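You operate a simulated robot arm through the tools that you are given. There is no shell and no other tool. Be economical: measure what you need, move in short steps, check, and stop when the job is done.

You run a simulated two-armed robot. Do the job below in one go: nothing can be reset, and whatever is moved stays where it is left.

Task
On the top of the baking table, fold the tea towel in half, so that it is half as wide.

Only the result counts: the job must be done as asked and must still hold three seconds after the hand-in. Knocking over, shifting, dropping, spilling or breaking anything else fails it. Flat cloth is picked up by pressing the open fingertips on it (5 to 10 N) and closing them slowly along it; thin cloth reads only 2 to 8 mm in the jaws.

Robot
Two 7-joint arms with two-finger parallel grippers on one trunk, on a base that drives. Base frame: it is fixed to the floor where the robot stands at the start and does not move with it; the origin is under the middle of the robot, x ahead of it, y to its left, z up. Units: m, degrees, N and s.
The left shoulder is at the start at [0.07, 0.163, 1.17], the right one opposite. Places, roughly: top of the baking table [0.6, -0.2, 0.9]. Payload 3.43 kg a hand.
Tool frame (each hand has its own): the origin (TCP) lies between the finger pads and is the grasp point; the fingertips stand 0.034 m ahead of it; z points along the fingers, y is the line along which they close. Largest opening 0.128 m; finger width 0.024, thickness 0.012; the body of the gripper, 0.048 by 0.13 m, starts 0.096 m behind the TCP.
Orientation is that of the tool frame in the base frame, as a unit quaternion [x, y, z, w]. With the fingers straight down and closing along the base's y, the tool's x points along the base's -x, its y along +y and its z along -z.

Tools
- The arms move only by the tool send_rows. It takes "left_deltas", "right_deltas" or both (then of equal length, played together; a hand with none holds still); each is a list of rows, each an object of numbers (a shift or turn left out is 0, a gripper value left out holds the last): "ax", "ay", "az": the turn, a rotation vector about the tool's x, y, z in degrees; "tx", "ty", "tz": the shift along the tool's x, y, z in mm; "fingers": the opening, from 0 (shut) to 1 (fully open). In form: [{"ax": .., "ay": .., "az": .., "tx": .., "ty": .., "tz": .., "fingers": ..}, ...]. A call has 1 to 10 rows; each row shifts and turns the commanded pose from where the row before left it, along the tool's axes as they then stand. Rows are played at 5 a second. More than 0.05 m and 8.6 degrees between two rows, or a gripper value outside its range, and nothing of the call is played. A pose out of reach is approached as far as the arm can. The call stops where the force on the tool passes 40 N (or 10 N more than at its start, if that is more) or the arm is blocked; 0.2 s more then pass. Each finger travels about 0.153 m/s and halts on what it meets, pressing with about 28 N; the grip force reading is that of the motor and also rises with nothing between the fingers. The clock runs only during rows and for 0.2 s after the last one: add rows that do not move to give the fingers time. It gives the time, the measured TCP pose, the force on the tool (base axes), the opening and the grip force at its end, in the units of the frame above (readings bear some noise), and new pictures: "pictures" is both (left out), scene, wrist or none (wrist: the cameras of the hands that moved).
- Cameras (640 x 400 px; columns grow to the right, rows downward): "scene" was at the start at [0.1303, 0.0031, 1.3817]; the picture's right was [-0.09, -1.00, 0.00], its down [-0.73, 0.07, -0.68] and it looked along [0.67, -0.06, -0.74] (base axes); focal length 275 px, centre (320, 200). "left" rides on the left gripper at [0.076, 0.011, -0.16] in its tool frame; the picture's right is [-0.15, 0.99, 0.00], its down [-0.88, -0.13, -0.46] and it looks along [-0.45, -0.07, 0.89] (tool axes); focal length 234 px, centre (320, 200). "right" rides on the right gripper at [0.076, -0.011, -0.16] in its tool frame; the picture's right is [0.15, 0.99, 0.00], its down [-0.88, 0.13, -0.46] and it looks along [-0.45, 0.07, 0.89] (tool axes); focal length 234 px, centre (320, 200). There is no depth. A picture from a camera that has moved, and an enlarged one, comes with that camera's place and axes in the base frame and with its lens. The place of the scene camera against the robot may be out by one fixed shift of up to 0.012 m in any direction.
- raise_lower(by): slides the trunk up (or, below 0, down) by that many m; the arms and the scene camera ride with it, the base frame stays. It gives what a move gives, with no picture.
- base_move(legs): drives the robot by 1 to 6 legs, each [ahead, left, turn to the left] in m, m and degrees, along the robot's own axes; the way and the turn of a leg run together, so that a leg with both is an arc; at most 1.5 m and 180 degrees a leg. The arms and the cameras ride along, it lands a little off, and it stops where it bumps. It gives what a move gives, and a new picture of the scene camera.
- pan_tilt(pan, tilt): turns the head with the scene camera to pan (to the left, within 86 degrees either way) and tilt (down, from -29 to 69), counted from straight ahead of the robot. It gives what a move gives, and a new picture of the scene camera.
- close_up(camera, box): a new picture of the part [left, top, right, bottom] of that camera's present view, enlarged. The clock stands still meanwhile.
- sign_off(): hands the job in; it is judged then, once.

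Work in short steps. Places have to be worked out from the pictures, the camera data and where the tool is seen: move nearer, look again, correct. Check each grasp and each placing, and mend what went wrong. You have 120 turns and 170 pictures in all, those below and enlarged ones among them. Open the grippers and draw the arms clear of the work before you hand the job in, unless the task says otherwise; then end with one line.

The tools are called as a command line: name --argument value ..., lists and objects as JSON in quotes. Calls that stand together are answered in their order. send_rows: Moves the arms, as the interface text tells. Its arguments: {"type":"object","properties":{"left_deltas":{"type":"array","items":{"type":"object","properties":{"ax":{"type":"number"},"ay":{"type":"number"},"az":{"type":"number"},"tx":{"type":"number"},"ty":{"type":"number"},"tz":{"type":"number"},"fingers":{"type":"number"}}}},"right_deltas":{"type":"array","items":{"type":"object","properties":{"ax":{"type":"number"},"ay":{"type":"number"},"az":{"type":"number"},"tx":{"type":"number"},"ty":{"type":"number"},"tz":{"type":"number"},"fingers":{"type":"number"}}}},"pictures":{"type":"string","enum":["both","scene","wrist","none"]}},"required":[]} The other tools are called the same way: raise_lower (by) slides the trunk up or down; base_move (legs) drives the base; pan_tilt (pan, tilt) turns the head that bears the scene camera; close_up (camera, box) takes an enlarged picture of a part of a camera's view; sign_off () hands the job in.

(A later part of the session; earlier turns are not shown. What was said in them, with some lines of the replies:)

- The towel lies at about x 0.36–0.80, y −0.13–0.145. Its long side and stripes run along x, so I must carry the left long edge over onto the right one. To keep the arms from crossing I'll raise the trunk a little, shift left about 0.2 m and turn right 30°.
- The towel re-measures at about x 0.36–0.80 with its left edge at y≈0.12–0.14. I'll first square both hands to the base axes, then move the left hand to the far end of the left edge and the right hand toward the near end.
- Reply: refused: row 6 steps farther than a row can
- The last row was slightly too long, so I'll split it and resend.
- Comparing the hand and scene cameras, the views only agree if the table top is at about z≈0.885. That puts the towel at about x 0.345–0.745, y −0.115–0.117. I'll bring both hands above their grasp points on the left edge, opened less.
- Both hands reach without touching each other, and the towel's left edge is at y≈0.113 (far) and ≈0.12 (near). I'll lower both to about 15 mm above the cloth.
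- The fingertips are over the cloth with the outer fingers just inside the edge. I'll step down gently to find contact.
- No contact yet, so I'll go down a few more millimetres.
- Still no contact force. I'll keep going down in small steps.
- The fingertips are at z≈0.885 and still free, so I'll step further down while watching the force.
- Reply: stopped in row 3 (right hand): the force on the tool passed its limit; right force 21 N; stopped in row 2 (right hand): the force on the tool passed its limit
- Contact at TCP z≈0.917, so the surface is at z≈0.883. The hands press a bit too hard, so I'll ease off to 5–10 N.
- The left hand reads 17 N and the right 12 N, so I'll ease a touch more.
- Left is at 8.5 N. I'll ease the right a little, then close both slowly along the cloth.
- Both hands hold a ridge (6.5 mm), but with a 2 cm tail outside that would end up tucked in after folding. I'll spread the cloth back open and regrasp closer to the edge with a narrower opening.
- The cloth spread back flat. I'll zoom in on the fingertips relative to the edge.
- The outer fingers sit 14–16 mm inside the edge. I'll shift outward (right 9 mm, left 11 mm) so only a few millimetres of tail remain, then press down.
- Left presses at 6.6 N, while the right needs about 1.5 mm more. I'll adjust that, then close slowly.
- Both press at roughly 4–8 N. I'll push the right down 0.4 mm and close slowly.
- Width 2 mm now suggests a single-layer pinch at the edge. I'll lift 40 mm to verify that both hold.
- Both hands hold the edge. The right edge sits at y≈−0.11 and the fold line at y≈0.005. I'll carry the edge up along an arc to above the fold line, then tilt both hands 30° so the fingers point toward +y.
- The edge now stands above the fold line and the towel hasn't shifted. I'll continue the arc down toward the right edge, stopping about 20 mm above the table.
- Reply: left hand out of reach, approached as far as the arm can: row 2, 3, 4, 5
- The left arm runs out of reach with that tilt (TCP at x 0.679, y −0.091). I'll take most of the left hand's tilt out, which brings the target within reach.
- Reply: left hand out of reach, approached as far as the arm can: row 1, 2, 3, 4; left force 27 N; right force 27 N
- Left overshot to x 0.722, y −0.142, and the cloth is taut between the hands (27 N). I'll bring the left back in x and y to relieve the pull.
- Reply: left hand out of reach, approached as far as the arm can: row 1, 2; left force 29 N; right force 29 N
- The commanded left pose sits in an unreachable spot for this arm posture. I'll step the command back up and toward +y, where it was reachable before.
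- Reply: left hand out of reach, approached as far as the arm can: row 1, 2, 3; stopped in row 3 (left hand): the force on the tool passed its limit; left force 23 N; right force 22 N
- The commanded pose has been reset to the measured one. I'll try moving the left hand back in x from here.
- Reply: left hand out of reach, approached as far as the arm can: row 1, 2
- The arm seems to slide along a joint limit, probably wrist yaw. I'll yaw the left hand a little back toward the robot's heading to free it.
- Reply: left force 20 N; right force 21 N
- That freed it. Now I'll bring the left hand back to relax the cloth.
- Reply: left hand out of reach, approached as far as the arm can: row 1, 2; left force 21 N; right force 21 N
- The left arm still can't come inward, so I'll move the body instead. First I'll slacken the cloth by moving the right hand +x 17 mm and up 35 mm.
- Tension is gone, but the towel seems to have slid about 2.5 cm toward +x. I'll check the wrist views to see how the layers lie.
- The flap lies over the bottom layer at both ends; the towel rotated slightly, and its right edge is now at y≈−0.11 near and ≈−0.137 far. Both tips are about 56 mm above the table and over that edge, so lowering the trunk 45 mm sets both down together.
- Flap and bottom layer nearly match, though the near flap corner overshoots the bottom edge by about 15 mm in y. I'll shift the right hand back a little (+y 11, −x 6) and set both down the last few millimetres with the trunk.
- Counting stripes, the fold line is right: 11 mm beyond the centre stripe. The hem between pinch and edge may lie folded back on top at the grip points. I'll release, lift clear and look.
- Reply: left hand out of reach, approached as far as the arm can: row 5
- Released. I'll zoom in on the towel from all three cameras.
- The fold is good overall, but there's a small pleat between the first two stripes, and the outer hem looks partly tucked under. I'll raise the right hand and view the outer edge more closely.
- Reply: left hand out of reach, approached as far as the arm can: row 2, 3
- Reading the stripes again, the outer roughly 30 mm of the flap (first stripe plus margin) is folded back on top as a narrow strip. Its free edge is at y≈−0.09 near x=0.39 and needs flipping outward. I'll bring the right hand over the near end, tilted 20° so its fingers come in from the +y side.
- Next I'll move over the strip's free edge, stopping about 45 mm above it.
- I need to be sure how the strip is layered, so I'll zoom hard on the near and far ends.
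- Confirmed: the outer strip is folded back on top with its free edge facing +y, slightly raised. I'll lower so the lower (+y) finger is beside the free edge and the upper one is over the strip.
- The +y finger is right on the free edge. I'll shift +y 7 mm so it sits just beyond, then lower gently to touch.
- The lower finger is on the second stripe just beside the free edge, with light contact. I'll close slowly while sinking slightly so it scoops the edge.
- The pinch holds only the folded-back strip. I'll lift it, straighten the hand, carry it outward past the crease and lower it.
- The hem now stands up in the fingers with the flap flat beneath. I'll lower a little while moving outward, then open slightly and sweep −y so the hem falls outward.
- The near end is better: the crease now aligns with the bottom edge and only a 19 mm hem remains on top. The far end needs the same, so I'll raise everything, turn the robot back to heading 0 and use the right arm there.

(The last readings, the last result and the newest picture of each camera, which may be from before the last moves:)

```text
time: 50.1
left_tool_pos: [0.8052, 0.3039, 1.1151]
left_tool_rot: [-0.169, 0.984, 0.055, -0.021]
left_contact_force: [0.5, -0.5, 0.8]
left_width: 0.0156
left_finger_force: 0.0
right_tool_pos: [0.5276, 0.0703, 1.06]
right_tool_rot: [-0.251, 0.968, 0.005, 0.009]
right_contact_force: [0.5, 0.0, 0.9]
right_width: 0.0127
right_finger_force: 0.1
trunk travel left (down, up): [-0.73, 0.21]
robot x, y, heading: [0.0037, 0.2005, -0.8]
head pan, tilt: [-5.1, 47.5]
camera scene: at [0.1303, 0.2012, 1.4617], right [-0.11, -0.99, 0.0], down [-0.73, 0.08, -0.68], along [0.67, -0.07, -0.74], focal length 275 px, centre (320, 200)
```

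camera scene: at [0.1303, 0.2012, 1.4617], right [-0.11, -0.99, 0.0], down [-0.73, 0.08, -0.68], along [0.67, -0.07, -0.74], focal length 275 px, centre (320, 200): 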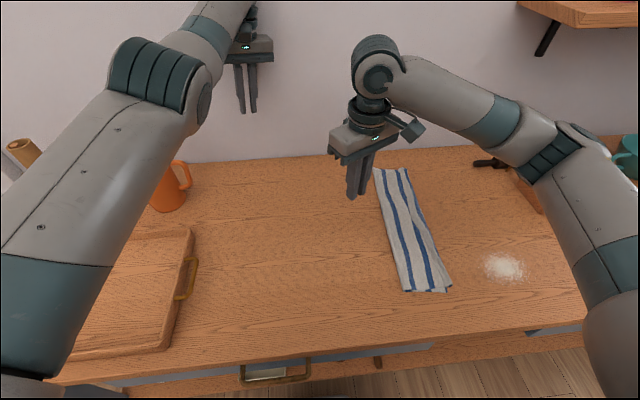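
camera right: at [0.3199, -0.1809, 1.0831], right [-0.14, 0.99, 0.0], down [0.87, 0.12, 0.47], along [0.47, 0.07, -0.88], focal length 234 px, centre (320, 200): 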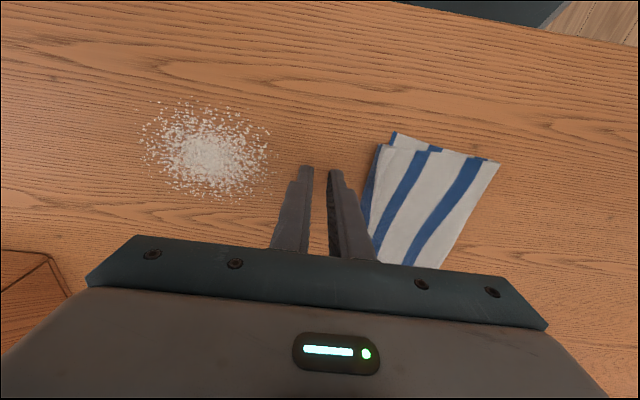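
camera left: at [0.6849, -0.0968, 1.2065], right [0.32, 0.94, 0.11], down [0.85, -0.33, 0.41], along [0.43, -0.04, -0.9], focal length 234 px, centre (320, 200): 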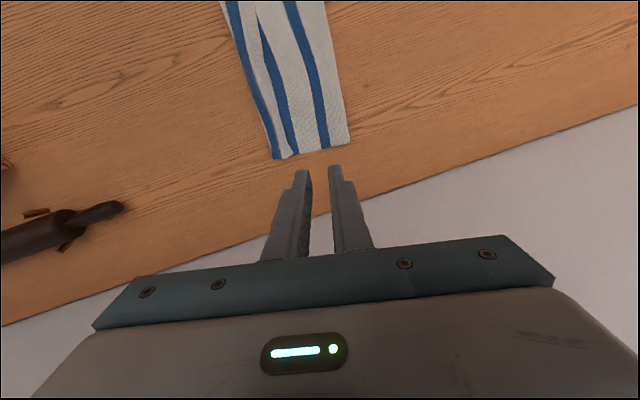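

The robot now faces straight ahead. I'll square the right hand, tilt it 20° as before, and move it above the far end of the strip (x≈0.715, free edge y≈−0.12).

send_rows --right_deltas '[{"az": 7.4, "fingers": 0.17}, {"az": 7.4}, {"az": 7.4}, {"az": 7.4}, {"ax": 6.7}, {"ax": 6.7}, {"ax": 6.7}]' --pictures "none"

send_rows --right_deltas '[{"tx": -31, "ty": -25.7, "tz": 20}, {"tx": -31, "ty": -25.7, "tz": 20}, {"tx": -31, "ty": -25.7, "tz": 20}, {"tx": -31, "ty": -25.7, "tz": 20}, {"tx": -31, "ty": -25.7, "tz": 20}, {"tx": -31, "ty": -25.7, "tz": 20}, {}]' --pictures "both"

```text
time: 51.7
left_tool_pos: [0.805, 0.3055, 1.1151]
left_tool_rot: [-0.169, 0.984, 0.056, -0.022]
left_contact_force: [-0.7, 0.0, -0.2]
left_width: 0.0153
left_finger_force: 0.1
right_tool_pos: [0.5269, 0.0725, 1.0605]
right_tool_rot: [0.006, 0.986, -0.169, 0.006]
right_contact_force: [-0.4, -1.1, -1.1]
right_width: 0.0215
right_finger_force: 0.1
trunk travel left (down, up): [-0.73, 0.21]
robot x, y, heading: [0.0002, 0.2011, -1.0]
head pan, tilt: [-5.1, 47.5]
```

```text
time: 53.3
left_tool_pos: [0.8042, 0.3037, 1.1148]
left_tool_rot: [-0.168, 0.984, 0.056, -0.021]
left_contact_force: [0.7, 0.1, 0.2]
left_width: 0.0152
left_finger_force: 0.1
right_tool_pos: [0.7125, -0.1163, 1.0021]
right_tool_rot: [0.006, 0.986, -0.168, 0.006]
right_contact_force: [0.6, 0.3, 0.3]
right_width: 0.0217
right_finger_force: 0.0
trunk travel left (down, up): [-0.73, 0.21]
robot x, y, heading: [0.0007, 0.1996, -0.9]
head pan, tilt: [-5.1, 47.5]
camera scene: at [0.1298, 0.2016, 1.4617], right [-0.11, -0.99, 0.0], down [-0.73, 0.08, -0.68], along [0.67, -0.07, -0.74], focal length 275 px, centre (320, 200)
camera right: at [0.6355, -0.0723, 1.1542], right [-0.13, 0.93, -0.33], down [0.88, 0.27, 0.4], along [0.46, -0.24, -0.86], focal length 234 px, centre (320, 200)
```

scene: 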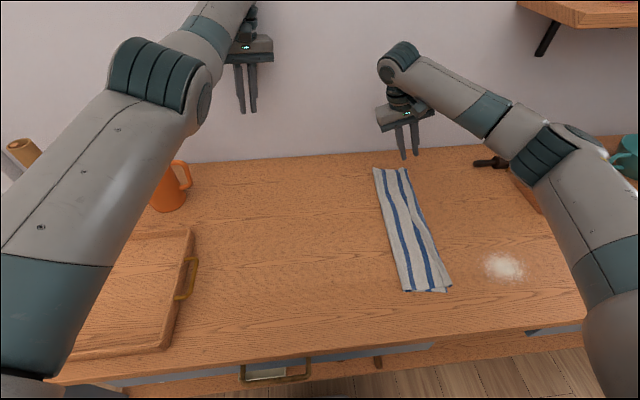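
right: 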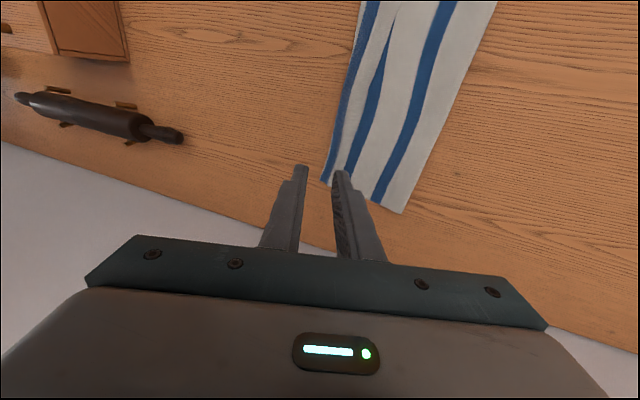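

The right arm reaches the far end easily. I'll zoom in for the free edge position.

close_up --camera "right" --box '[280, 60, 472, 220]'

```text
2.50 times, centred on (376, 140) of right
camera zoom: at [0.6355, -0.0723, 1.1542], right [-0.13, 0.93, -0.33], down [0.88, 0.27, 0.4], along [0.46, -0.24, -0.86], focal length 585 px, centre (180, 350)
```

zoom: 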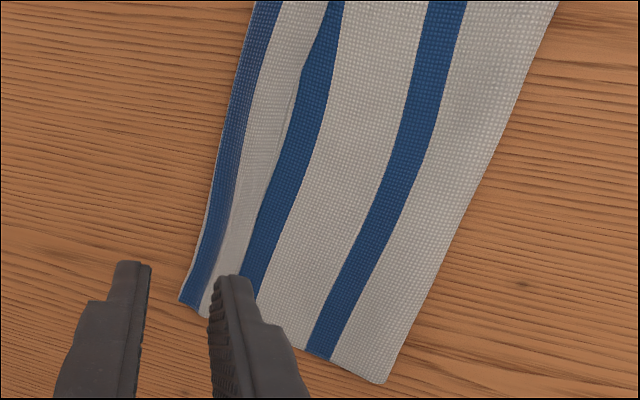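

The free edge at x≈0.71 is at y≈−0.12 and the crease at −0.143. I'll lower to it using the same offsets that worked at the near end.

send_rows --right_deltas '[{"ty": 9.5, "tz": 21}, {"ty": 9.5, "tz": 21}, {"ty": 8.5, "tz": 20}, {"ty": 4, "tz": 8}, {}]' --pictures "none"

close_up --camera "right" --box '[260, 90, 420, 190]'

close_up --camera "scene" --box '[360, 140, 440, 200]'

```text
time: 54.5
left_tool_pos: [0.8044, 0.3028, 1.1146]
left_tool_rot: [-0.168, 0.984, 0.056, -0.021]
left_contact_force: [0.6, 0.2, 1.1]
left_width: 0.0157
left_finger_force: 0.0
right_tool_pos: [0.713, -0.1099, 0.9248]
right_tool_rot: [0.005, 0.986, -0.168, 0.006]
right_contact_force: [0.1, -0.8, 0.1]
right_width: 0.0218
right_finger_force: 0.1
trunk travel left (down, up): [-0.73, 0.21]
robot x, y, heading: [0.0001, 0.2039, -1.1]
head pan, tilt: [-5.1, 47.5]
```

```text
4.00 times, centred on (340, 140) of right
camera zoom: at [0.6361, -0.065, 1.0779], right [-0.13, 0.93, -0.33], down [0.88, 0.27, 0.4], along [0.46, -0.24, -0.86], focal length 937 px, centre (240, 440)
```

zoom: 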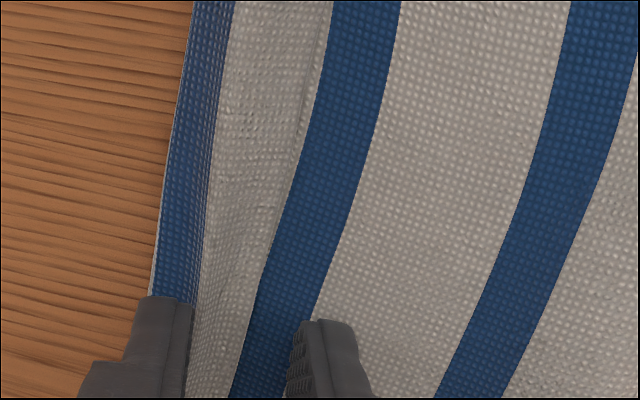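

```text
6.67 times, centred on (400, 170) of scene
camera zoom: at [0.1301, 0.2013, 1.4617], right [-0.11, -0.99, 0.0], down [-0.73, 0.08, -0.68], along [0.67, -0.07, -0.74], focal length 1830 px, centre (-213, 400)
```

zoom: 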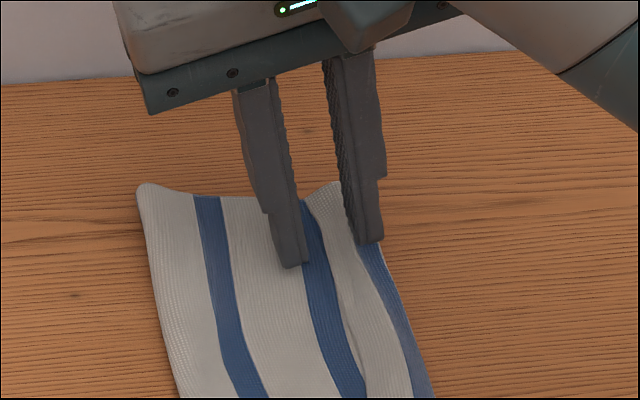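

The lower finger is about 10 mm beyond the edge. I'll shift −y 5 mm, touch down, and close with the same scoop.

send_rows --right_deltas '[{"ty": -4.7, "tz": 1.7}, {"ty": 1.2, "tz": 3.2}, {"fingers": 0.14, "tz": 0.8}, {"fingers": 0.11, "tz": 0.8}, {"fingers": 0.08, "tz": 0.8}, {"fingers": 0.05, "tz": 0.7}, {"fingers": 0.02}, {"fingers": 0}, {}]' --pictures "none"

close_up --camera "right" --box '[260, 90, 420, 190]'

close_up --camera "scene" --box '[360, 140, 440, 200]'

```text
time: 56.5
left_tool_pos: [0.8045, 0.3043, 1.1154]
left_tool_rot: [-0.168, 0.984, 0.056, -0.021]
left_contact_force: [0.4, 0.8, 0.7]
left_width: 0.0155
left_finger_force: 0.0
right_tool_pos: [0.7139, -0.1142, 0.9188]
right_tool_rot: [0.005, 0.986, -0.168, 0.006]
right_contact_force: [1.0, 1.7, 4.8]
right_width: 0.0019
right_finger_force: 28.3
trunk travel left (down, up): [-0.73, 0.21]
robot x, y, heading: [-0.0008, 0.2009, -1.3]
head pan, tilt: [-5.1, 47.5]
```

```text
4.00 times, centred on (340, 140) of right
camera zoom: at [0.6363, -0.0705, 1.0715], right [-0.13, 0.93, -0.33], down [0.88, 0.27, 0.4], along [0.46, -0.24, -0.85], focal length 937 px, centre (240, 440)
```

zoom: 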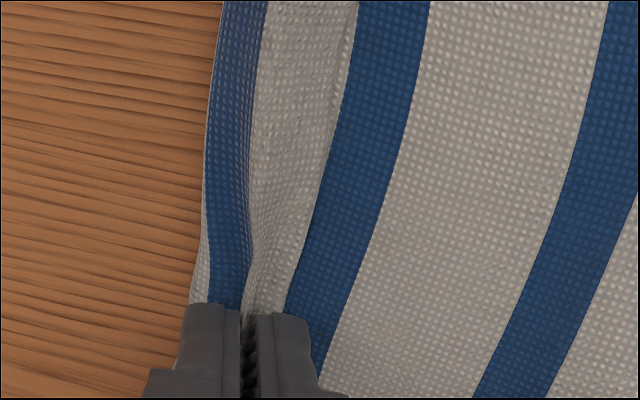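

```text
6.67 times, centred on (400, 170) of scene
camera zoom: at [0.1298, 0.2016, 1.4617], right [-0.11, -0.99, 0.0], down [-0.73, 0.08, -0.68], along [0.67, -0.07, -0.74], focal length 1830 px, centre (-213, 400)
```

zoom: 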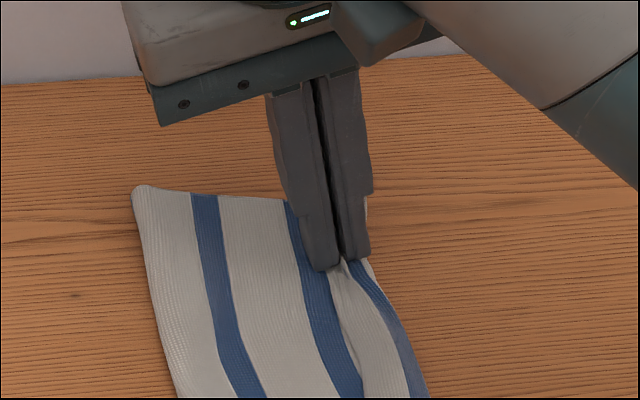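

The pinch holds the strip at the far end. I'll repeat the same lift, straighten, carry and release.

send_rows --right_deltas '[{"ty": -6, "tz": -16.5}, {"ty": -6, "tz": -16.5}, {"ax": -7}, {"ax": -7}, {"ax": -6}, {"ty": -20}, {"ty": -20}, {"tz": 12, "ty": -6}, {"tz": 13, "ty": -6}, {}]' --pictures "none"

close_up --camera "right" --box '[260, 50, 420, 190]'

close_up --camera "scene" --box '[360, 140, 460, 300]'

```text
time: 58.7
left_tool_pos: [0.8043, 0.304, 1.1148]
left_tool_rot: [-0.169, 0.984, 0.055, -0.021]
left_contact_force: [0.1, 0.1, 0.2]
left_width: 0.0157
left_finger_force: 0.0
right_tool_pos: [0.7138, -0.1655, 0.9289]
right_tool_rot: [0.004, 1.0, 0.006, 0.006]
right_contact_force: [-0.4, 0.2, 0.5]
right_width: 0.0019
right_finger_force: 28.0
trunk travel left (down, up): [-0.73, 0.21]
robot x, y, heading: [-0.0018, 0.2037, -1.0]
head pan, tilt: [-5.1, 47.5]
```

```text
2.86 times, centred on (340, 120) of right
camera zoom: at [0.6348, -0.1781, 1.087], right [-0.14, 0.99, 0.01], down [0.87, 0.12, 0.47], along [0.46, 0.07, -0.88], focal length 669 px, centre (263, 429)
```

zoom: 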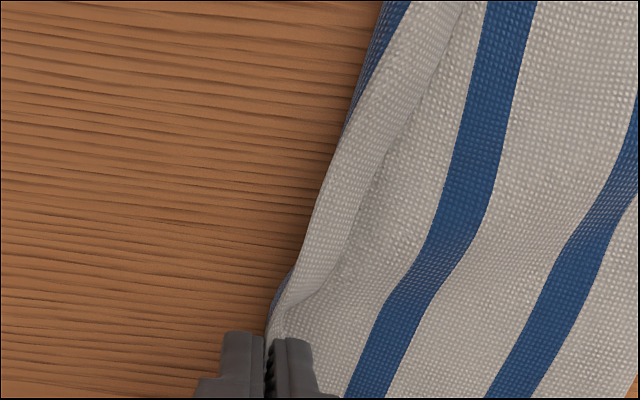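

```text
2.50 times, centred on (410, 220) of scene
camera zoom: at [0.1301, 0.2013, 1.4617], right [-0.11, -0.99, 0.0], down [-0.73, 0.08, -0.68], along [0.67, -0.07, -0.74], focal length 686 px, centre (95, 150)
```

zoom: 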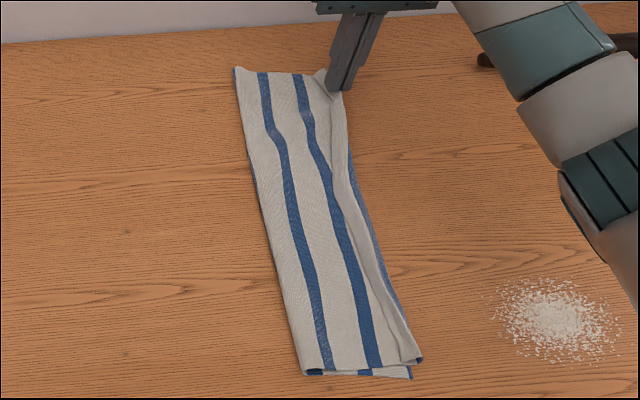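

The far end now lies flat, slightly taut. I'll slacken 4 mm, lower, release and sweep outward a little before lifting.

send_rows --right_deltas '[{"ty": 5, "tz": 4}, {"fingers": 0.06, "ty": -4}, {"fingers": 0.1, "ty": -10}, {"ty": -14}, {"ty": -10}, {"tz": -30}, {"tz": -45}, {"tz": -30}, {}]' --pictures "both"

close_up --camera "scene" --box '[360, 140, 460, 300]'

```text
time: 60.7
left_tool_pos: [0.8049, 0.3034, 1.1149]
left_tool_rot: [-0.169, 0.984, 0.056, -0.021]
left_contact_force: [1.7, 0.6, 0.3]
left_width: 0.0155
left_finger_force: 0.1
right_tool_pos: [0.7122, -0.2012, 1.0278]
right_tool_rot: [0.004, 1.0, 0.006, 0.007]
right_contact_force: [0.8, 0.5, -0.3]
right_width: 0.0128
right_finger_force: 0.1
trunk travel left (down, up): [-0.73, 0.21]
robot x, y, heading: [0.0011, 0.2012, -1.0]
head pan, tilt: [-5.1, 47.5]
camera scene: at [0.1309, 0.2014, 1.4616], right [-0.11, -0.99, 0.0], down [-0.73, 0.08, -0.68], along [0.67, -0.07, -0.74], focal length 275 px, centre (320, 200)
camera right: at [0.635, -0.2128, 1.186], right [-0.14, 0.99, 0.01], down [0.88, 0.12, 0.47], along [0.46, 0.07, -0.88], focal length 234 px, centre (320, 200)
```

scene: 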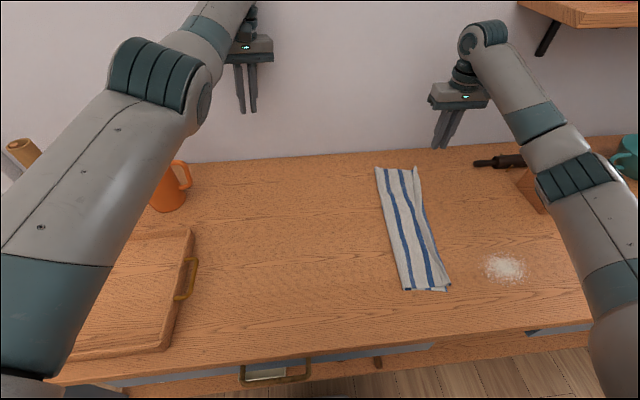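
right: 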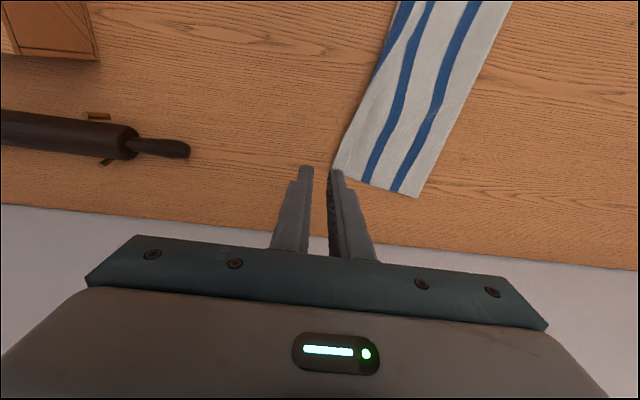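

```text
2.50 times, centred on (410, 220) of scene
camera zoom: at [0.1309, 0.2014, 1.4616], right [-0.11, -0.99, 0.0], down [-0.73, 0.08, -0.68], along [0.67, -0.07, -0.74], focal length 686 px, centre (95, 150)
```

zoom: 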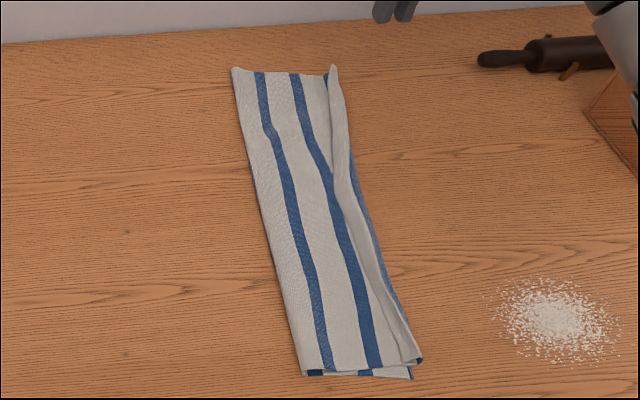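

That looks much better. I'll inspect the far end and middle from the wrist camera.

close_up --camera "right" --box '[310, 0, 530, 210]'

close_up --camera "scene" --box '[370, 160, 430, 200]'

```text
1.90 times, centred on (420, 105) of right
camera zoom: at [0.635, -0.2128, 1.186], right [-0.14, 0.99, 0.01], down [0.88, 0.12, 0.47], along [0.46, 0.07, -0.88], focal length 446 px, centre (130, 381)
```

zoom: 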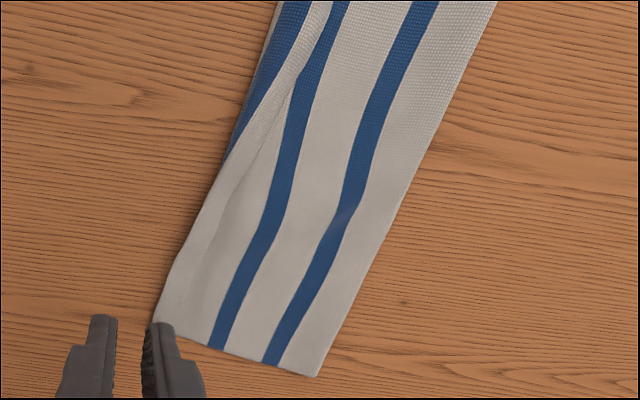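

```text
10.00 times, centred on (400, 180) of scene
camera zoom: at [0.1309, 0.2014, 1.4616], right [-0.11, -0.99, 0.0], down [-0.73, 0.08, -0.68], along [0.67, -0.07, -0.74], focal length 2746 px, centre (-480, 400)
```

zoom: 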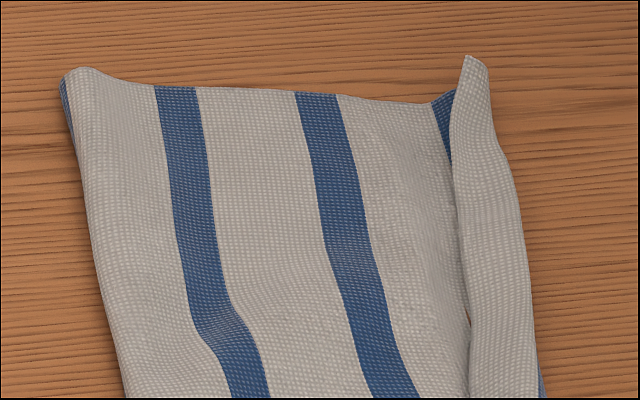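

At the far end the margin now stands up at the outer edge, with the flap flat and its first stripe in place. The middle still has the strip folded over, so I'll move to x≈0.55 and repeat the flip there.

send_rows --right_deltas '[{"ax": 6.7, "fingers": 0.17}, {"ax": 6.7}, {"ax": 6.7}, {"tx": 40.5, "ty": 26.7, "tz": 3}, {"tx": 40.5, "ty": 26.7, "tz": 3}, {"tx": 40.5, "ty": 26.7, "tz": 3}, {"tx": 40.5, "ty": 26.7, "tz": 3}, {}]' --pictures "none"

close_up --camera "right" --box '[240, 60, 432, 200]'

```text
time: 62.5
left_tool_pos: [0.8051, 0.3046, 1.1143]
left_tool_rot: [-0.168, 0.984, 0.056, -0.021]
left_contact_force: [0.0, -0.2, -0.1]
left_width: 0.0154
left_finger_force: 0.0
right_tool_pos: [0.5515, -0.1039, 0.9791]
right_tool_rot: [0.005, 0.986, -0.168, 0.006]
right_contact_force: [0.2, -0.7, -0.4]
right_width: 0.0219
right_finger_force: 0.0
trunk travel left (down, up): [-0.73, 0.21]
robot x, y, heading: [0.0003, 0.202, -1.0]
head pan, tilt: [-5.1, 47.5]
```

```text
2.86 times, centred on (336, 130) of right
camera zoom: at [0.474, -0.0596, 1.1322], right [-0.13, 0.93, -0.33], down [0.88, 0.27, 0.4], along [0.46, -0.24, -0.86], focal length 669 px, centre (274, 400)
```

zoom: 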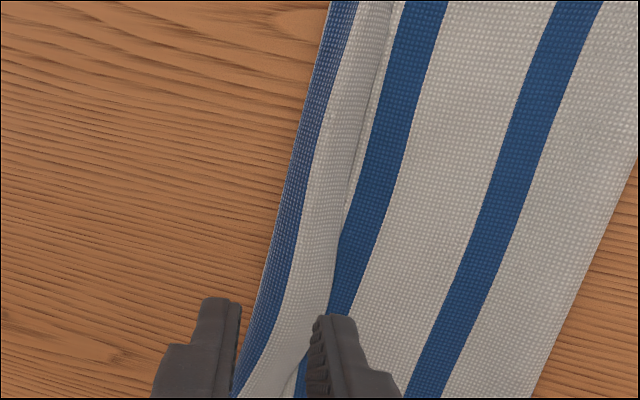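

The free edge here is at y≈−0.111. I'll lower straight down, touch, and close with the scoop.

send_rows --right_deltas '[{"ty": 7, "tz": 19}, {"ty": 7, "tz": 19}, {"ty": 5, "tz": 13.7}, {"ty": 0.6, "tz": 3.2}, {"fingers": 0.14, "tz": 0.8}, {"fingers": 0.11, "tz": 0.8}, {"fingers": 0.08, "tz": 0.8}, {"fingers": 0.05, "tz": 0.7}, {"fingers": 0}, {}]' --pictures "none"

close_up --camera "right" --box '[260, 90, 420, 190]'

```text
time: 64.7
left_tool_pos: [0.8035, 0.3046, 1.1156]
left_tool_rot: [-0.168, 0.984, 0.056, -0.021]
left_contact_force: [-0.4, -0.3, 0.4]
left_width: 0.0154
left_finger_force: 0.1
right_tool_pos: [0.552, -0.104, 0.9188]
right_tool_rot: [0.006, 0.986, -0.168, 0.007]
right_contact_force: [0.4, -0.3, 6.5]
right_width: 0.0021
right_finger_force: 27.9
trunk travel left (down, up): [-0.73, 0.21]
robot x, y, heading: [0.0003, 0.1979, -1.0]
head pan, tilt: [-5.1, 47.5]
```

```text
4.00 times, centred on (340, 140) of right
camera zoom: at [0.4746, -0.0599, 1.0709], right [-0.13, 0.93, -0.33], down [0.88, 0.27, 0.4], along [0.46, -0.24, -0.85], focal length 937 px, centre (240, 440)
```

zoom: 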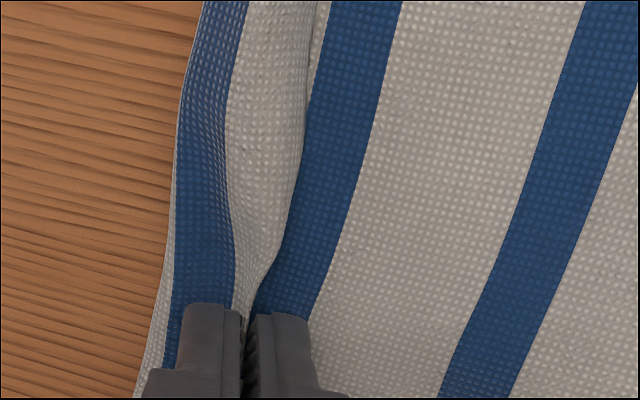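

It's pinched right at the free edge. I'll lift, straighten and carry it outward, then release with the sweep.

send_rows --right_deltas '[{"ty": -6, "tz": -16.5}, {"ty": -6, "tz": -16.5}, {"ax": -7}, {"ax": -7}, {"ax": -6}, {"ty": -20}, {"ty": -18}, {"tz": 12, "ty": -4}, {"tz": 12, "ty": -2}, {}]' --pictures "none"

send_rows --right_deltas '[{"tz": 3}, {"fingers": 0.06, "ty": -4}, {"fingers": 0.1, "ty": -8}, {"ty": -10}, {"tz": -30}, {"tz": -45}, {}]' --pictures "both"

close_up --camera "scene" --box '[360, 140, 460, 300]'

```text
time: 66.9
left_tool_pos: [0.8042, 0.3043, 1.1151]
left_tool_rot: [-0.168, 0.984, 0.056, -0.021]
left_contact_force: [-0.3, 0.3, 0.4]
left_width: 0.0157
left_finger_force: 0.0
right_tool_pos: [0.5513, -0.1484, 0.9288]
right_tool_rot: [0.005, 1.0, 0.006, 0.007]
right_contact_force: [0.2, 1.1, -0.9]
right_width: 0.0023
right_finger_force: 27.9
trunk travel left (down, up): [-0.73, 0.21]
robot x, y, heading: [0.001, 0.1981, -1.0]
head pan, tilt: [-5.1, 47.5]
```

```text
time: 68.5
left_tool_pos: [0.8045, 0.3039, 1.1142]
left_tool_rot: [-0.169, 0.984, 0.057, -0.02]
left_contact_force: [0.4, 0.2, -0.3]
left_width: 0.0155
left_finger_force: 0.1
right_tool_pos: [0.5501, -0.1724, 1.0011]
right_tool_rot: [0.004, 1.0, 0.005, 0.007]
right_contact_force: [-0.3, 0.3, 0.7]
right_width: 0.0129
right_finger_force: 0.1
trunk travel left (down, up): [-0.73, 0.21]
robot x, y, heading: [-0.0044, 0.2009, -1.0]
head pan, tilt: [-5.1, 47.5]
camera scene: at [0.1305, 0.2006, 1.4616], right [-0.11, -0.99, 0.0], down [-0.73, 0.08, -0.68], along [0.67, -0.07, -0.74], focal length 275 px, centre (320, 200)
camera right: at [0.4727, -0.1838, 1.159], right [-0.14, 0.99, 0.01], down [0.88, 0.12, 0.47], along [0.46, 0.07, -0.88], focal length 234 px, centre (320, 200)
```

scene: 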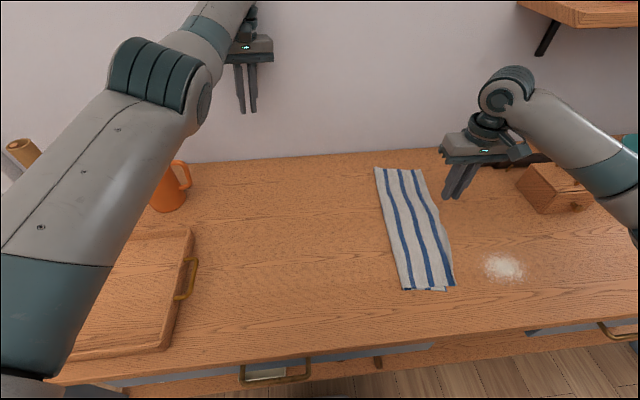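
right: 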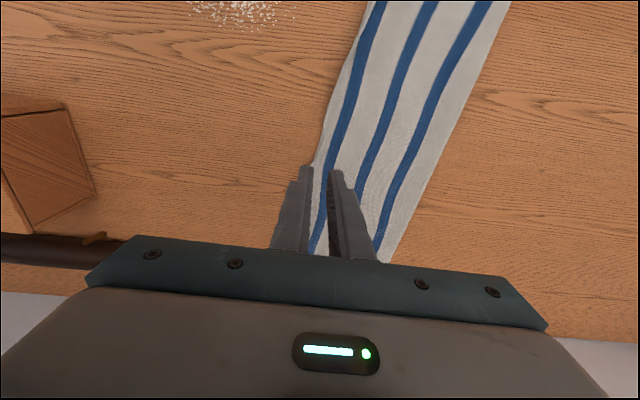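

```text
2.50 times, centred on (410, 220) of scene
camera zoom: at [0.1305, 0.2006, 1.4616], right [-0.11, -0.99, 0.0], down [-0.73, 0.08, -0.68], along [0.67, -0.07, -0.74], focal length 686 px, centre (95, 150)
```

zoom: 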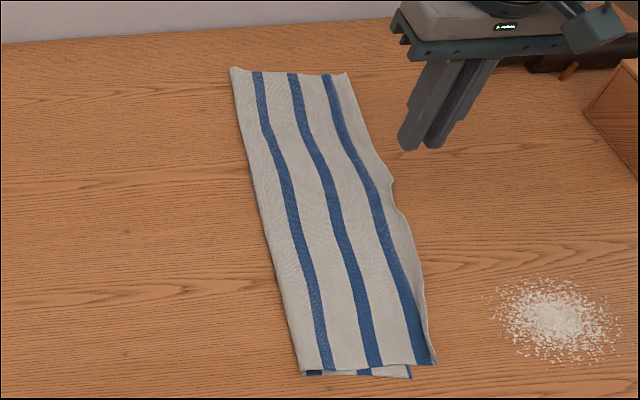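

The whole hem is now unfolded. The towel lies folded lengthwise with a clean flap, about 0.12–0.13 m wide against 0.235 m before. I'll withdraw the right hand and take a final look.

send_rows --right_deltas '[{"tz": -40}, {"tz": -40}, {"tx": 40, "ty": -20}, {"tx": 40, "ty": -20}, {"ty": -40}, {"ty": -40}, {}]' --pictures "scene"

close_up --camera "scene" --box '[360, 150, 460, 300]'

```text
time: 70.1
left_tool_pos: [0.8045, 0.303, 1.1149]
left_tool_rot: [-0.168, 0.984, 0.055, -0.022]
left_contact_force: [-0.5, 0.0, -0.4]
left_width: 0.0153
left_finger_force: 0.0
right_tool_pos: [0.4688, -0.2912, 1.0801]
right_tool_rot: [0.004, 1.0, 0.005, 0.007]
right_contact_force: [-0.5, 0.7, 0.0]
right_width: 0.0126
right_finger_force: 0.0
trunk travel left (down, up): [-0.73, 0.21]
robot x, y, heading: [-0.0031, 0.2018, -1.1]
head pan, tilt: [-5.1, 47.5]
camera scene: at [0.1304, 0.2021, 1.4617], right [-0.11, -0.99, 0.0], down [-0.73, 0.08, -0.68], along [0.67, -0.07, -0.74], focal length 275 px, centre (320, 200)
```

scene: 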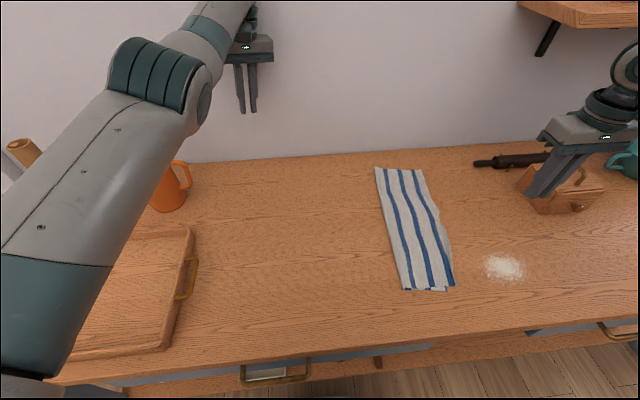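

```text
2.67 times, centred on (410, 225) of scene
camera zoom: at [0.1304, 0.2021, 1.4617], right [-0.11, -0.99, 0.0], down [-0.73, 0.08, -0.68], along [0.67, -0.07, -0.74], focal length 732 px, centre (80, 133)
```

zoom: 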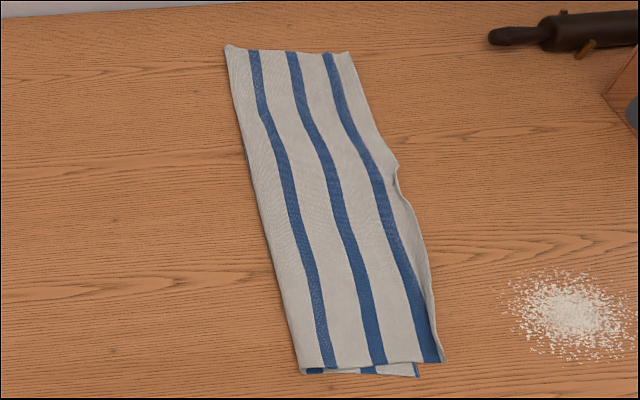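

The towel is folded in half lengthwise and lies flat, and nothing else has moved. I'll open both grippers fully, then hand in.

send_rows --right_deltas '[{"fingers": 1}, {}, {}]' --left_deltas '[{"fingers": 1}, {}, {}]' --pictures "none"

sign_off

```text
time: 70.9
left_tool_pos: [0.8045, 0.3037, 1.1149]
left_tool_rot: [-0.169, 0.984, 0.056, -0.021]
left_contact_force: [0.0, -0.3, 0.0]
left_width: 0.1281
left_finger_force: 0.1
right_tool_pos: [0.4688, -0.2919, 1.0792]
right_tool_rot: [0.004, 1.0, 0.005, 0.007]
right_contact_force: [0.9, 0.3, 0.4]
right_width: 0.1281
right_finger_force: 0.1
trunk travel left (down, up): [-0.73, 0.21]
robot x, y, heading: [0.0016, 0.2, -1.2]
head pan, tilt: [-5.1, 47.5]
```

```text
The job is handed in.
```

The tea towel is folded in half along its length and lies nearly flat on the baking table, about 0.12–0.13 m wide against 0.235 m before; the top layer overhangs the bottom edge by about 2 cm, and the towel slid about 2.5 cm along the table and turned a few degrees.
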